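You operate a simulated robot arm through the tools that you are given. There is no shell and no other tool. Be economical: measure what you need, move in short steps, check, and stop when the job is done.

The job below is to be done with a simulated robot arm. You get a single attempt, and the scene is never put back.

Task
Put the 13 mm steel socket from the top of the service bench on top of the blue packing pad and the 19 mm steel socket on top of the silver cooling block.
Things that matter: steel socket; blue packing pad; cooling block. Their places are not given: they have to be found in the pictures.

Only the result counts: the job must be done as asked and must still hold three seconds after the hand-in. Knocking over, shifting, dropping, spilling or breaking anything else fails it.

Robot
A 6-joint arm with a two-finger parallel gripper, fixed in place. Base frame: the origin is at the foot of the arm, x ahead of it, y to its left, z up; the work surface is at about z = 0. Lengths are in cm, angles in rad, forces in N, time in s.
With the tool pointing down near the work surface it reaches from about 16 to 42 cm from the base axis. Its first joint turns from -1.152 to 1.152 rad. Payload 1.57 kg.
Tool frame: the origin (TCP) lies between the finger pads and is the grasp point; the fingertips stand 3 cm ahead of it; z points along the fingers, y is the line along which they close. Largest opening 8 cm; finger width 1.7, thickness 1.2; the body of the gripper, 4 by 8.2 cm, starts 8 cm behind the TCP.
Orientation is told as [roll, pitch, yaw] about the base's x, y, z axes, in that order, counted from this pose: with the fingers straight down and closing along the base's y, the tool's x points along the base's -x, its y along +y and its z along -z.

Tools
- The arm moves only by the tool drive_tool. Its argument "steps" is text: rows parted by semicolons, each of 5 numbers parted by spaces: the opening, from 0 (shut) to 1 (fully open), then the shift along the base's x, y, z in m, then the turn about the base's z in rad. In form: claw x y z twist; .... A call has 1 to 12 rows; each row shifts and turns the commanded pose from where the row before left it. Rows are played at 5 a second. More than 5 cm and 0.15 rad between two rows, or a gripper value outside its range, and nothing of the call is played. Where a pose cannot be reached the arm comes as near as it can. A force on the tool above 40 N (or 10 N above the force at the start of the call, whichever is more), or a blocked arm, ends the call early, and 0.2 s more pass. Each finger travels about 15.3 cm/s and halts on what it meets, pressing with about 23 N; the grip force reading is that of the motor and also rises with nothing between the fingers. The clock runs only during rows and for 0.2 s after the last one: add rows that do not move to give the fingers time. It gives the time, the measured TCP pose, the force on the tool (base axes), the opening and the grip force at its end, in the units of the frame above (readings bear some noise).
- Cameras (640 x 400 px; columns grow to the right, rows downward): "scene" is fixed at [5.18, -33.72, 40.96]; the picture's right is [0.77, -0.63, 0.00], its down [-0.44, -0.54, -0.72] and it looks along [0.46, 0.56, -0.69] (base axes); focal length 352 px, centre (320, 200). "wrist" rides on the gripper at [-3.2, 0, -7.8] in the tool frame; the picture's right is [0.00, -1.00, 0.00], its down [0.97, 0.00, -0.24] and it looks along [0.24, 0.00, 0.97] (tool axes); focal length 218 px, centre (320, 200).
- get_image(camera): a new picture of that camera. The clock stands still meanwhile.
- measure_at(camera, pixels): for up to 12 pixels [column, row] of the newest picture of that camera ("zoom" is the newest enlarged one), the place [x, y, z] in the base frame of the surface seen there, good to about 0.2 cm. The clock stands still meanwhile.
- close_up(camera, box): a new picture of the part [left, top, right, bottom] of that camera's present view, enlarged. The clock stands still meanwhile.
- sign_off(): hands the job in; it is judged then, once.

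Keep the steps short. Do not move on a guess: measure, check each grasp and each placing, and mend mistakes. In all there are 60 turns and 20 pictures (those below and enlarged ones count). Leave the gripper open and the arm clear of the work at the hand-in unless told otherwise, and finish with a single line.

The tools are called by a JSON object that holds its "method" and its "body". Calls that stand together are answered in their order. drive_tool: Moves the arm, as the interface text tells. Its arguments: {"type":"object","properties":{"steps":{"type":"string"}},"required":["steps"]} The other tools are called the same way: get_image (camera) takes a picture; measure_at (camera, pixels) gives the place of the surface under pixels of a picture; close_up (camera, box) takes an enlarged picture of a part of a camera's view; sign_off () hands the job in.

At the start:

```text
t: 0.0
position: [23.1, -17.99, 20.42]
tool_rot: [0.0, 0.0, 0.001]
force: [-0.4, -0.7, -0.2]
grip_width: 8.0
gripper_force: 0.1
```

scene: 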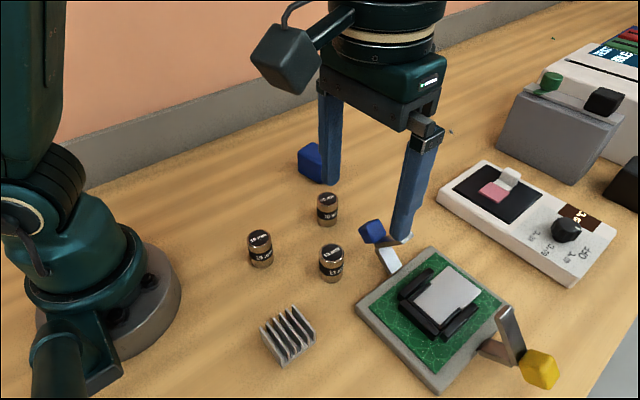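
wrist: 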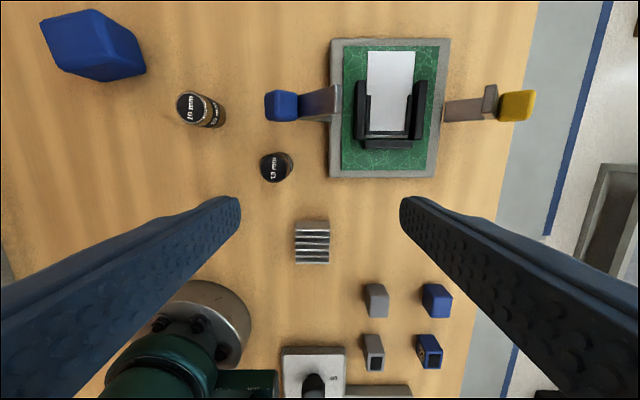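

I see three sockets near (260,248), (327,208) and (331,262) in the scene view, a finned silver block at (288,335), and a blue block at (312,163). I'll enlarge both views to read the labels.

{"method": "close_up", "body": {"camera": "scene", "box": [220, 130, 400, 380]}}

{"method": "close_up", "body": {"camera": "wrist", "box": [20, 0, 480, 290]}}

{"method": "measure_at", "body": {"camera": "scene", "pixels": [[259, 236], [326, 196], [331, 249], [288, 318], [310, 147], [374, 226], [305, 170], [300, 318], [275, 328]]}}

{"method": "measure_at", "body": {"camera": "wrist", "pixels": [[190, 107], [272, 167], [75, 45], [110, 70], [312, 240], [60, 20], [312, 228], [312, 258], [437, 297], [428, 340], [376, 296], [160, 30]]}}

```text
1.60 times, centred on (310, 255) of scene
```

zoom: 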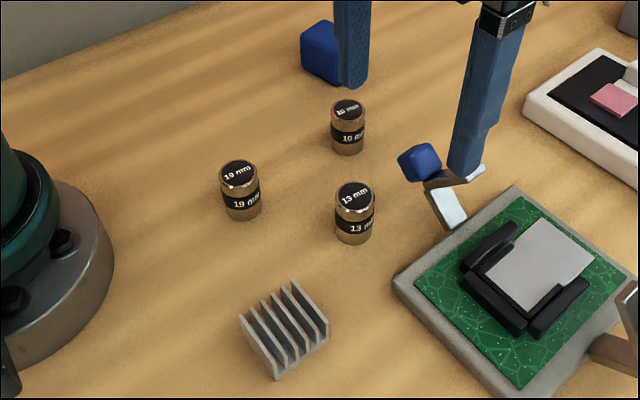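

```text
1.38 times, centred on (250, 145) of wrist
```

zoom: 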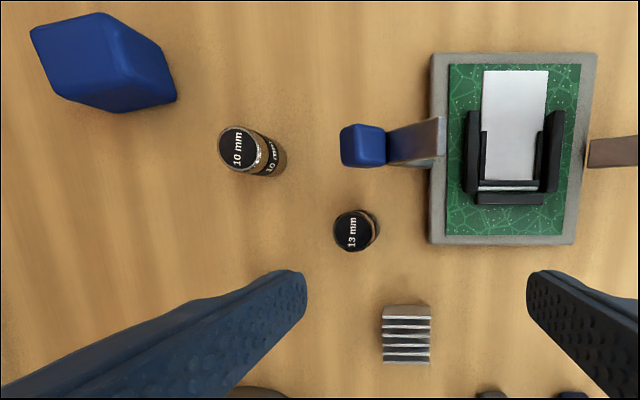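

```text
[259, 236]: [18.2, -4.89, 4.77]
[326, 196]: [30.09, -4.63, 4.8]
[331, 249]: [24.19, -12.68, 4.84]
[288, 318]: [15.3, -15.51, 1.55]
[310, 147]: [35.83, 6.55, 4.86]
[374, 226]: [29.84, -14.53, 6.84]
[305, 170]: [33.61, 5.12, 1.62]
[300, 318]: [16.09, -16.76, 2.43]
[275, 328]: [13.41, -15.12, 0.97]
```

```text
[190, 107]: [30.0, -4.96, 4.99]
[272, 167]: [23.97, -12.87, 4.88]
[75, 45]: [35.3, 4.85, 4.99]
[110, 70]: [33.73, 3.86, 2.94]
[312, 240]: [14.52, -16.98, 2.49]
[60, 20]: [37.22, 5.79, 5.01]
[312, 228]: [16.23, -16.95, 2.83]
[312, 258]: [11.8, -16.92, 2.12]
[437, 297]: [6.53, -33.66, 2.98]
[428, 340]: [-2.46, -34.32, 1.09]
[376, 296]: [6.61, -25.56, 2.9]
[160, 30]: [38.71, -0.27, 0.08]
```

The labels read 10 mm at (30,-4.8), 13 mm at (24,-12.8) and 19 mm at (18.2,-4.9). I'll check the small grey and blue parts at the bottom right of the wrist view, then raise and shift the arm to look at the blue block without the fingers in the way.

{"method": "close_up", "body": {"camera": "wrist", "box": [260, 200, 580, 400]}}

{"method": "drive_tool", "body": {"steps": "1 0 0.04 0 0; 1 0 0.04 0 0; 1 0 0.04 0 0; 1 0 0.04 0 0; 1 0 0 0 0"}}

{"method": "get_image", "body": {"camera": "wrist"}}

{"method": "get_image", "body": {"camera": "scene"}}

```text
2.00 times, centred on (420, 300) of wrist
```

zoom: 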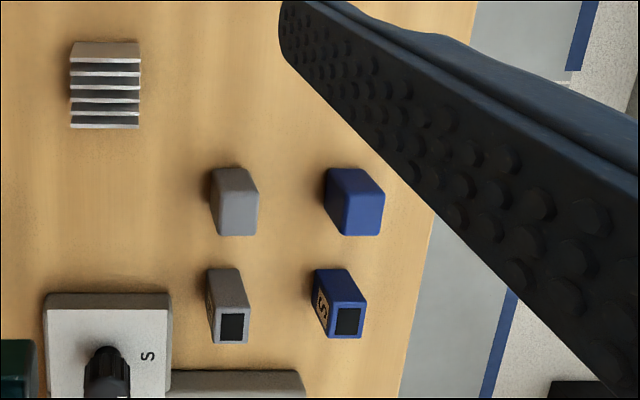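

```text
t: 1.2
position: [23.53, -2.0, 20.16]
tool_rot: [-0.001, 0.0, 0.001]
force: [-0.1, -0.2, 0.3]
grip_width: 8.0
gripper_force: 0.1
```

```text
14 pictures are left
```

wrist: 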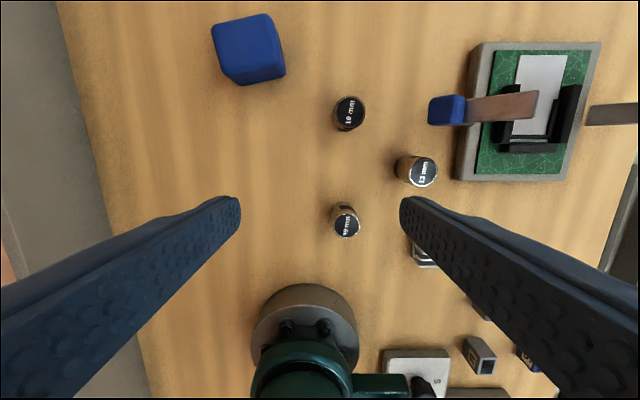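

```text
13 pictures are left
```

scene: 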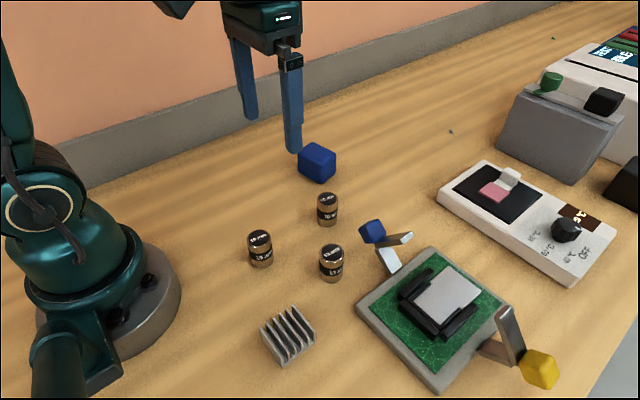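

The blue block is now in plain view at wrist (247,48). Next I'll measure its top, the sockets and their sides.

{"method": "measure_at", "body": {"camera": "wrist", "pixels": [[215, 28], [267, 17], [275, 60], [226, 68], [245, 43], [345, 230], [334, 226], [355, 228], [345, 237], [349, 111], [424, 172], [255, 78]]}}

{"method": "measure_at", "body": {"camera": "scene", "pixels": [[299, 151], [310, 142], [336, 152], [326, 164], [317, 153], [260, 264], [259, 236], [331, 248], [331, 276], [291, 308], [314, 330], [263, 330]]}}

```text
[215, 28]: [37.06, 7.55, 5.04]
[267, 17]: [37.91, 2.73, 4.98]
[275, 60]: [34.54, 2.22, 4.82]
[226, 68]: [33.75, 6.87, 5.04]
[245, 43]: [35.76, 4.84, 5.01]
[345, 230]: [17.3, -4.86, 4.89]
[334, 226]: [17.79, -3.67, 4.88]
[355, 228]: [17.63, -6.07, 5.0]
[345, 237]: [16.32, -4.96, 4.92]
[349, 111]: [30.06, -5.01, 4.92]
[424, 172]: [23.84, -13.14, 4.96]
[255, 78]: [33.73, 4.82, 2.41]
```

```text
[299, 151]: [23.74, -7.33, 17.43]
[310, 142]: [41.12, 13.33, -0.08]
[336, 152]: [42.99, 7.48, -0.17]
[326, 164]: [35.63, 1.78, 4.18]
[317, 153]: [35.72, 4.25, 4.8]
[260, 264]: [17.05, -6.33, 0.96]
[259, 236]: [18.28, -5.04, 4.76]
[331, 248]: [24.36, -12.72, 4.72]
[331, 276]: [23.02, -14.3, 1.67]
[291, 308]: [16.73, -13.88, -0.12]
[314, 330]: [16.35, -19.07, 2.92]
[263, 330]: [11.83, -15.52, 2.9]
```

The 13 mm socket is at about (24.0,-12.9) with its top at 4.9. The pad top is centred on (35.8,4.85) at z 5.0. The 19 mm socket is at about (18.0,-4.95), and the cooling block top is at about 2.9. I'll move above the 13 mm socket with the gripper partly closed.

{"method": "drive_tool", "body": {"steps": "0.6 0.0025 -0.037 0 0; 0.6 0.0025 -0.036 0 0; 0.6 0 -0.036 -0.03 0; 0.6 0 0 -0.03 0; 0.6 0 0 -0.02 0; 0.6 0 0 0 0"}}

{"method": "get_image", "body": {"camera": "wrist"}}

```text
t: 2.6
position: [23.72, -12.97, 12.17]
tool_rot: [0.0, 0.001, 0.001]
force: [-0.1, 0.3, -0.2]
grip_width: 4.79
gripper_force: 0.0
```

```text
12 pictures are left
```

wrist: 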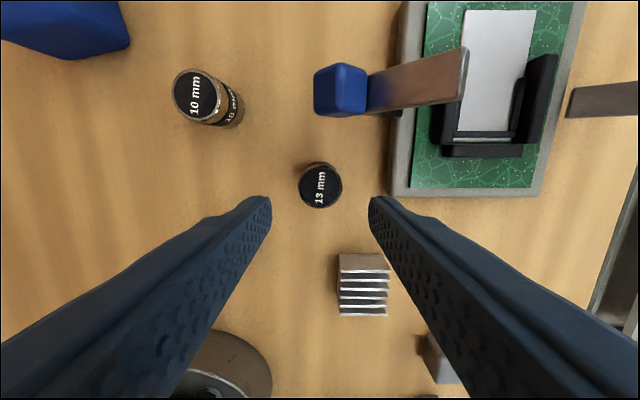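

The socket is centred between the fingers at (320,187), at x ≈ 24.1. I'll descend to z ≈ 3.6.

{"method": "drive_tool", "body": {"steps": "0.6 0.003 0 -0.03 0; 0.6 0 0 -0.03 0; 0.6 0 0 -0.025 0; 0.6 0 0 0 0; 0.6 0 0 0 0"}}

```text
t: 3.8
position: [23.93, -13.03, 3.83]
tool_rot: [-0.001, -0.001, 0.0]
force: [-1.1, -0.9, 0.9]
grip_width: 4.79
gripper_force: 0.1
```

The arm reads (23.93,-13.03,3.83) with no contact, so I'll close on the socket.

{"method": "drive_tool", "body": {"steps": "0.4 0 0 0 0; 0.2 0 0 0 0; 0 0 0 0 0; 0 0 0 0 0; 0 0 0 0 0"}}

```text
t: 5.0
position: [23.97, -13.1, 4.08]
tool_rot: [0.0, 0.002, 0.001]
force: [-1.0, 0.7, -1.0]
grip_width: 3.09
gripper_force: 22.9
```

The grip is holding at 3.1 cm and 23 N. I'll lift straight up.

{"method": "drive_tool", "body": {"steps": "0 0 0 0.02 0; 0 0 0 0.03 0; 0 0 0 0.03 0; 0 0 0 0.02 0; 0 0 0 0 0"}}

{"method": "get_image", "body": {"camera": "wrist"}}

```text
t: 6.2
position: [24.1, -12.76, 14.1]
tool_rot: [-0.001, 0.0, -0.001]
force: [-0.1, 0.4, -1.1]
grip_width: 3.07
gripper_force: 23.2
```

```text
11 pictures are left
```

wrist: 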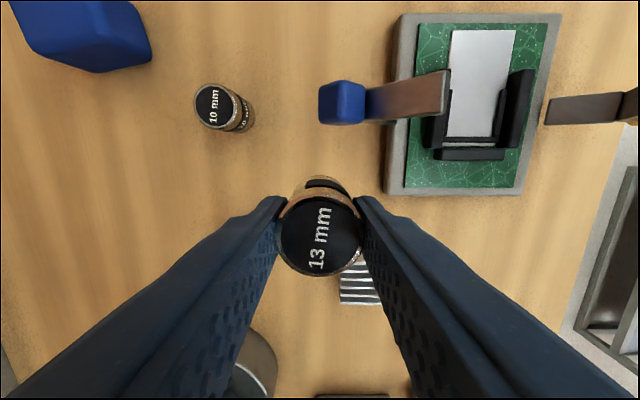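

The 13 mm socket is held upright. I'll carry it to above the pad, which needs dx +11.8 and dy +17.8.

{"method": "drive_tool", "body": {"steps": "0 0.0235 0.0356 0 0; 0 0.0235 0.0356 0 0; 0 0.0235 0.0356 0 0; 0 0.0235 0.0356 0 0; 0 0.0235 0.0356 0 0; 0 0 0 0 0; 0 0 0 0 0"}}

{"method": "get_image", "body": {"camera": "wrist"}}

{"method": "get_image", "body": {"camera": "scene"}}

```text
t: 7.8
position: [35.65, 5.25, 13.97]
tool_rot: [-0.001, 0.001, -0.001]
force: [0.3, 0.7, -0.5]
grip_width: 3.07
gripper_force: 22.9
```

```text
10 pictures are left
```

wrist: 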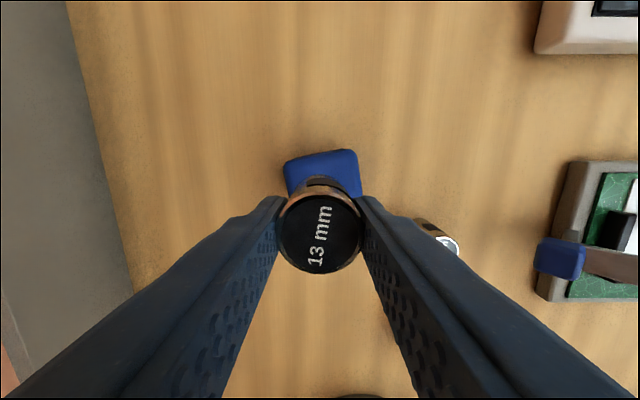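

```text
9 pictures are left
```

scene: 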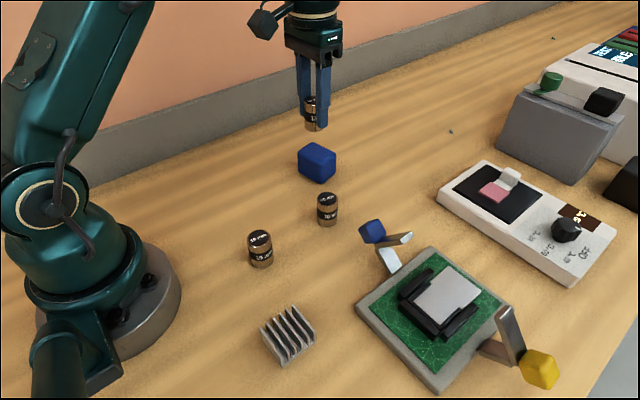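

The pad is centred under the socket at about column 320. The socket sat on the bench at TCP z ≈ 4.0, so it should touch the pad near z 9.0. I'll go down 4.6 first.

{"method": "drive_tool", "body": {"steps": "0 0.001 0 -0.02 0; 0 0 0 -0.016 0; 0 0 0 -0.01 0; 0 0 0 0 0; 0 0 0 0 0"}}

{"method": "close_up", "body": {"camera": "scene", "box": [260, 90, 388, 190]}}

```text
t: 9.0
position: [35.89, 5.03, 9.31]
tool_rot: [-0.001, 0.001, -0.002]
force: [-0.1, -0.6, -0.7]
grip_width: 3.08
gripper_force: 23.0
```

```text
4.00 times, centred on (324, 140) of scene
```

zoom: 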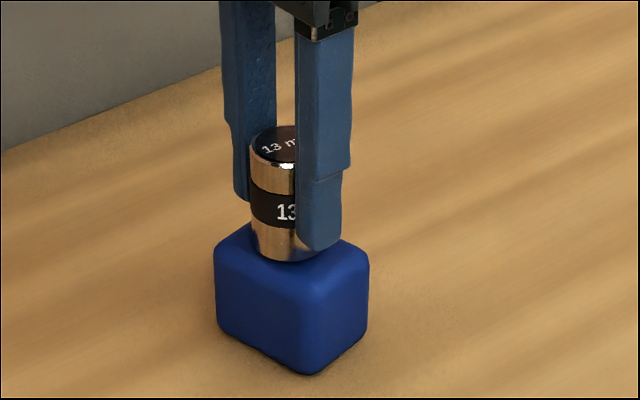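

The socket is just above the pad and well centred. I'll lower in millimetre steps and watch the force.

{"method": "drive_tool", "body": {"steps": "0 0 0 -0.001 0; 0 0 0 -0.001 0; 0 0 0 -0.001 0; 0 0 0 0 0; 0 0 0 0 0"}}

```text
t: 10.2
position: [35.82, 4.95, 9.03]
tool_rot: [-0.001, -0.002, 0.0]
force: [-1.2, -1.2, 8.9]
grip_width: 3.08
gripper_force: 23.0
```

The upward force of 8.9 N shows contact. I'll open and back off straight up.

{"method": "drive_tool", "body": {"steps": "0.45 0 0 0 0; 0.6 0 0 0 0; 0.6 0 0 0 0; 0.6 0 0 0.02 0; 0.6 0 0 0.03 0; 0.6 0 0 0.04 0; 0.6 0 0 0.02 0; 0.6 0 0 0 0"}}

{"method": "close_up", "body": {"camera": "scene", "box": [220, 90, 400, 380]}}

```text
t: 12.0
position: [35.69, 4.79, 20.18]
tool_rot: [0.001, 0.001, 0.0]
force: [0.7, 0.3, 0.0]
grip_width: 4.78
gripper_force: 0.0
```

```text
1.38 times, centred on (310, 235) of scene
```

zoom: 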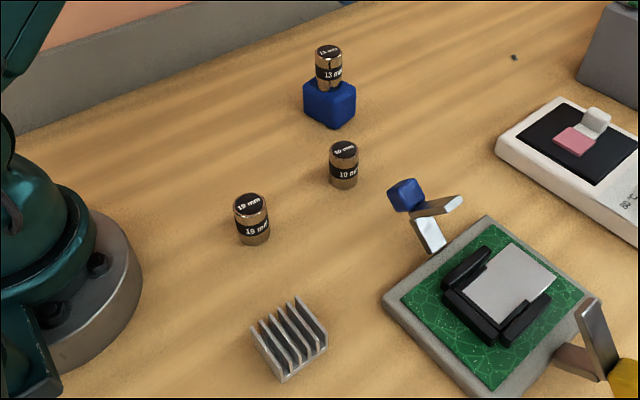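

The 13 mm socket stands on the pad. Next I'll move above the 19 mm socket at about (18.0,-4.95).

{"method": "drive_tool", "body": {"steps": "0.6 -0.0354 -0.0195 0 0; 0.6 -0.0354 -0.0195 0 0; 0.6 -0.0354 -0.0195 0 0; 0.6 -0.0354 -0.0195 0 0; 0.6 -0.0354 -0.0195 0 0; 0.6 0 0 -0.04 0; 0.6 0 0 -0.04 0; 0.6 0 0 0 0; 0.6 0 0 0 0"}}

{"method": "get_image", "body": {"camera": "wrist"}}

```text
t: 14.0
position: [18.01, -4.77, 11.89]
tool_rot: [0.0, 0.001, 0.001]
force: [0.0, -0.7, 0.3]
grip_width: 4.79
gripper_force: 0.0
```

```text
6 pictures are left
```

wrist: 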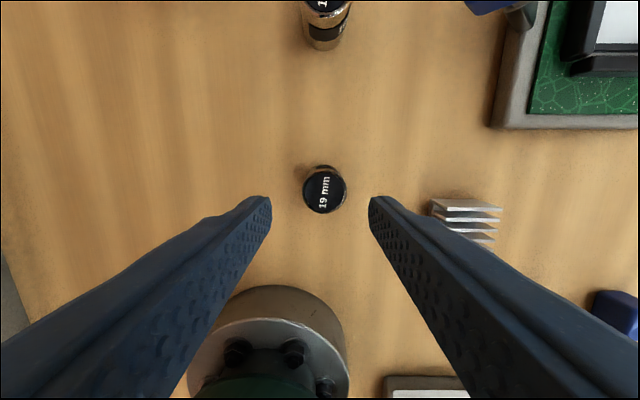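

The 19 mm top is at (324,190), which gives about (18.25,-5.0). I'll shift slightly and descend to z ≈ 3.8.

{"method": "drive_tool", "body": {"steps": "0.6 0.002 -0.0025 -0.03 0; 0.6 0 0 -0.03 0; 0.6 0 0 -0.022 0; 0.6 0 0 0 0; 0.6 0 0 0 0"}}

{"method": "measure_at", "body": {"camera": "wrist", "pixels": [[434, 202], [500, 208], [468, 205], [470, 221], [470, 237], [480, 213], [492, 240]]}}

```text
t: 15.2
position: [18.28, -5.03, 3.75]
tool_rot: [0.001, -0.001, 0.0]
force: [0.9, 0.3, -0.7]
grip_width: 4.78
gripper_force: 0.1
```

```text
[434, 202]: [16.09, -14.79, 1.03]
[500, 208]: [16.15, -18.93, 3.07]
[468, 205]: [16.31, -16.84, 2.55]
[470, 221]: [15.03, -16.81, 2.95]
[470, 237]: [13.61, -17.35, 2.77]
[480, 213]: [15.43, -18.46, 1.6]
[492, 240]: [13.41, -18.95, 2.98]
```

The position is right at (18.28,-5.03,3.75). I'll close, then lift.

{"method": "drive_tool", "body": {"steps": "0.4 0 0 0 0; 0.2 0 0 0 0; 0 0 0 0 0; 0 0 0 0 0; 0 0 0 0 0; 0 0 0 0.02 0; 0 0 0 0.03 0; 0 0 0 0.03 0; 0 0 0 0.02 0; 0 0 0 0 0; 0 0 0 0 0"}}

```text
t: 17.6
position: [18.36, -4.95, 13.83]
tool_rot: [0.0, 0.0, -0.001]
force: [1.2, 0.6, -1.6]
grip_width: 3.09
gripper_force: 23.3
```

The 19 mm socket is held. The cooling block spans x 11.8–16.3 and y -14.9 to -19.1, so its centre is about (14.0,-17.0) with fin tops at 2.95. I'll carry the socket above it.

{"method": "drive_tool", "body": {"steps": "0 -0.0108 -0.0301 0 0; 0 -0.0108 -0.0301 0 0; 0 -0.0108 -0.0301 0 0; 0 -0.0108 -0.0301 0 0; 0 0 0 0 0; 0 0 0 0 0"}}

{"method": "get_image", "body": {"camera": "wrist"}}

```text
t: 19.0
position: [13.82, -17.18, 13.7]
tool_rot: [0.001, 0.001, 0.0]
force: [-0.4, -0.4, -1.0]
grip_width: 3.09
gripper_force: 23.2
```

```text
5 pictures are left
```

wrist: 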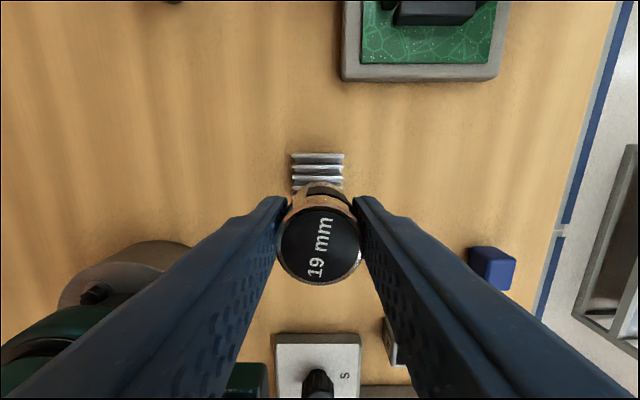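

The fins are centred at about column 317.5, so I'll shift +0.2 in x and y. Contact is expected near z 6.75, and I'll go to about 7.2 first.

{"method": "drive_tool", "body": {"steps": "0 0.002 0.002 -0.02 0; 0 0 0 -0.02 0; 0 0 0 -0.015 0; 0 0 0 -0.01 0; 0 0 0 0 0; 0 0 0 0 0"}}

{"method": "close_up", "body": {"camera": "scene", "box": [224, 270, 352, 370]}}

```text
t: 20.4
position: [14.0, -16.92, 7.33]
tool_rot: [0.0, -0.001, 0.0]
force: [0.7, -0.2, -1.3]
grip_width: 3.08
gripper_force: 22.7
```

```text
4.00 times, centred on (288, 320) of scene
```

zoom: 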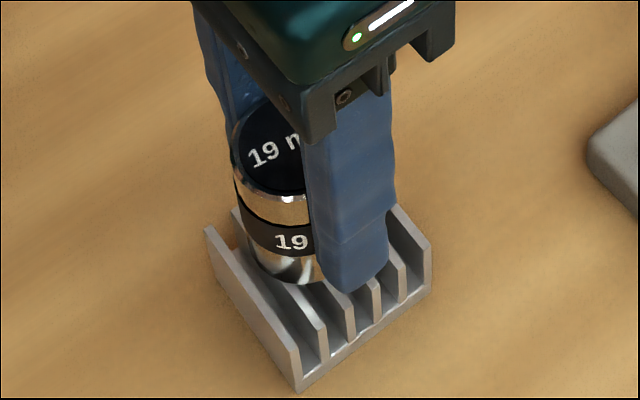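

The socket looks slightly off toward the near-left fins. Before lowering I'll measure its position in the grip and the fin corners.

{"method": "measure_at", "body": {"camera": "zoom", "pixels": [[240, 150], [275, 190], [285, 270], [270, 140], [292, 112], [252, 245], [209, 230], [428, 244], [293, 347], [290, 282], [270, 265], [300, 275]]}}

```text
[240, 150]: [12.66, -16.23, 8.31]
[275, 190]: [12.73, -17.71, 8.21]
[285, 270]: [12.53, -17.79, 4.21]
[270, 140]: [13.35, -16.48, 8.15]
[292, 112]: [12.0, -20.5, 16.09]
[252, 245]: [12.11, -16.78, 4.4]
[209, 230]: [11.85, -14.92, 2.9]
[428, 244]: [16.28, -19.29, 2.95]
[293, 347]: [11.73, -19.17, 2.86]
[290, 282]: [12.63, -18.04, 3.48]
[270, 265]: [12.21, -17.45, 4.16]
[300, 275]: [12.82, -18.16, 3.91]
```

Fitting the side points puts the socket axis at (13.6,-16.85), and the block centre is (14.07,-17.05). I'll shift +0.45 in x and -0.2 in y, then lower gently through the ~0.45 gap.

{"method": "drive_tool", "body": {"steps": "0 0.0045 -0.002 0 0; 0 0 0 0 0; 0 0 0 -0.002 0; 0 0 0 -0.001 0; 0 0 0 -0.001 0; 0 0 0 0 0"}}

```text
t: 21.8
position: [14.65, -16.97, 7.1]
tool_rot: [0.0, 0.0, 0.0]
force: [-0.1, 0.2, -2.0]
grip_width: 3.11
gripper_force: 23.0
```

No contact yet, so I'll keep going in millimetre steps.

{"method": "drive_tool", "body": {"steps": "0 0 0 -0.001 0; 0 0 0 -0.001 0; 0 0 0 0 0; 0 0 0 0 0"}}

```text
t: 22.8
position: [14.58, -17.11, 6.76]
tool_rot: [-0.002, -0.003, 0.002]
force: [5.3, 1.1, 18.4]
grip_width: 3.05
gripper_force: 22.8
```

The force is 18 N, a bit firm. I'll ease up 1 mm and look before releasing.

{"method": "drive_tool", "body": {"steps": "0 0 0 0.001 0; 0 0 0 0 0; 0 0 0 0 0"}}

{"method": "close_up", "body": {"camera": "scene", "box": [224, 270, 352, 370]}}

```text
t: 23.6
position: [14.56, -17.01, 6.55]
tool_rot: [0.001, 0.0, 0.0]
force: [-0.6, 0.2, -1.8]
grip_width: 3.05
gripper_force: 22.7
```

```text
4.00 times, centred on (288, 320) of scene
```

zoom: 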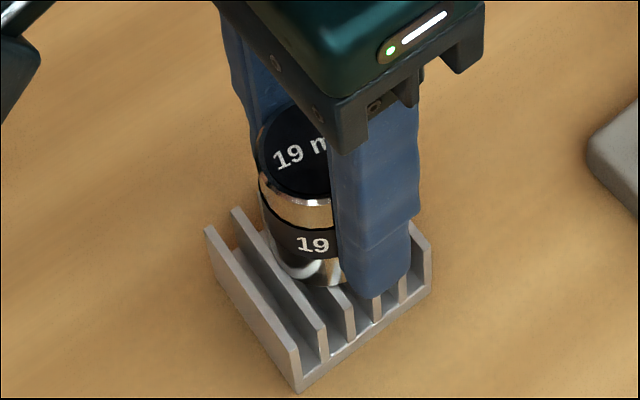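

The socket is centred and upright, hovering well under 1 mm above the fins. I'll lower 0.5 mm, open, and rise straight up.

{"method": "drive_tool", "body": {"steps": "0 0 0 -0.0005 0; 0 0 0 0 0; 0.45 0 0 0 0; 0.6 0 0 0 0; 0.6 0 0 0 0; 0.6 0 0 0.02 0; 0.6 0 0 0.03 0; 0.6 0 0 0.04 0; 0.6 0 0 0.04 0; 1 0 0 0 0; 1 0 0 0 0; 1 0 0 0 0"}}

{"method": "get_image", "body": {"camera": "scene"}}

```text
t: 26.2
position: [14.75, -17.22, 19.82]
tool_rot: [0.0, 0.001, -0.001]
force: [0.3, 0.1, 1.4]
grip_width: 8.02
gripper_force: 0.0
```

```text
2 pictures are left
```

scene: 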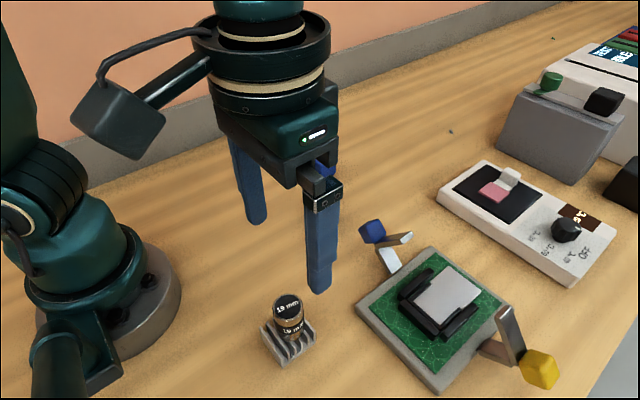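

The 19 mm socket stands on the cooling block. I'll move the arm aside at height and check both placements.

{"method": "drive_tool", "body": {"steps": "1 0.03 0.03 0.01 0; 1 0.03 0.03 0 0; 1 0.02 0.03 0 0; 1 0 0 0 0; 1 0 0 0 0"}}

{"method": "get_image", "body": {"camera": "scene"}}

```text
t: 27.4
position: [22.7, -7.89, 20.76]
tool_rot: [0.001, 0.0, 0.0]
force: [-0.1, -0.2, 0.1]
grip_width: 7.99
gripper_force: 0.1
```

```text
1 pictures are left
```

scene: 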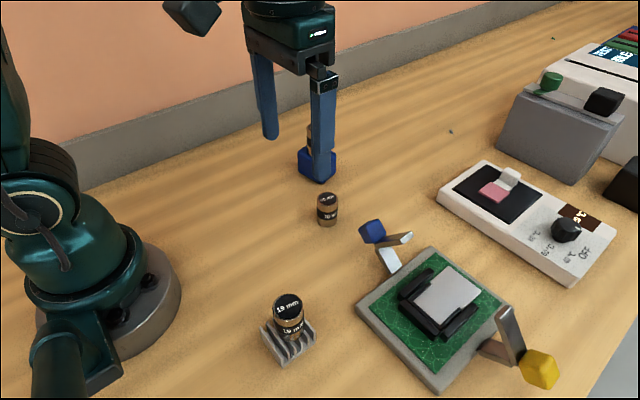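

Both sockets stand upright, the 13 mm on the pad (partly behind a finger) and the 19 mm on the cooling block. The arm is clear and the gripper open, so I'm handing in.

{"method": "sign_off", "body": {}}

```text
The job is handed in.
```

The 13 mm socket is on the blue packing pad and the 19 mm socket is on the silver cooling block; both were standing upright in the last pictures, nothing else was moved, and the job is handed in.
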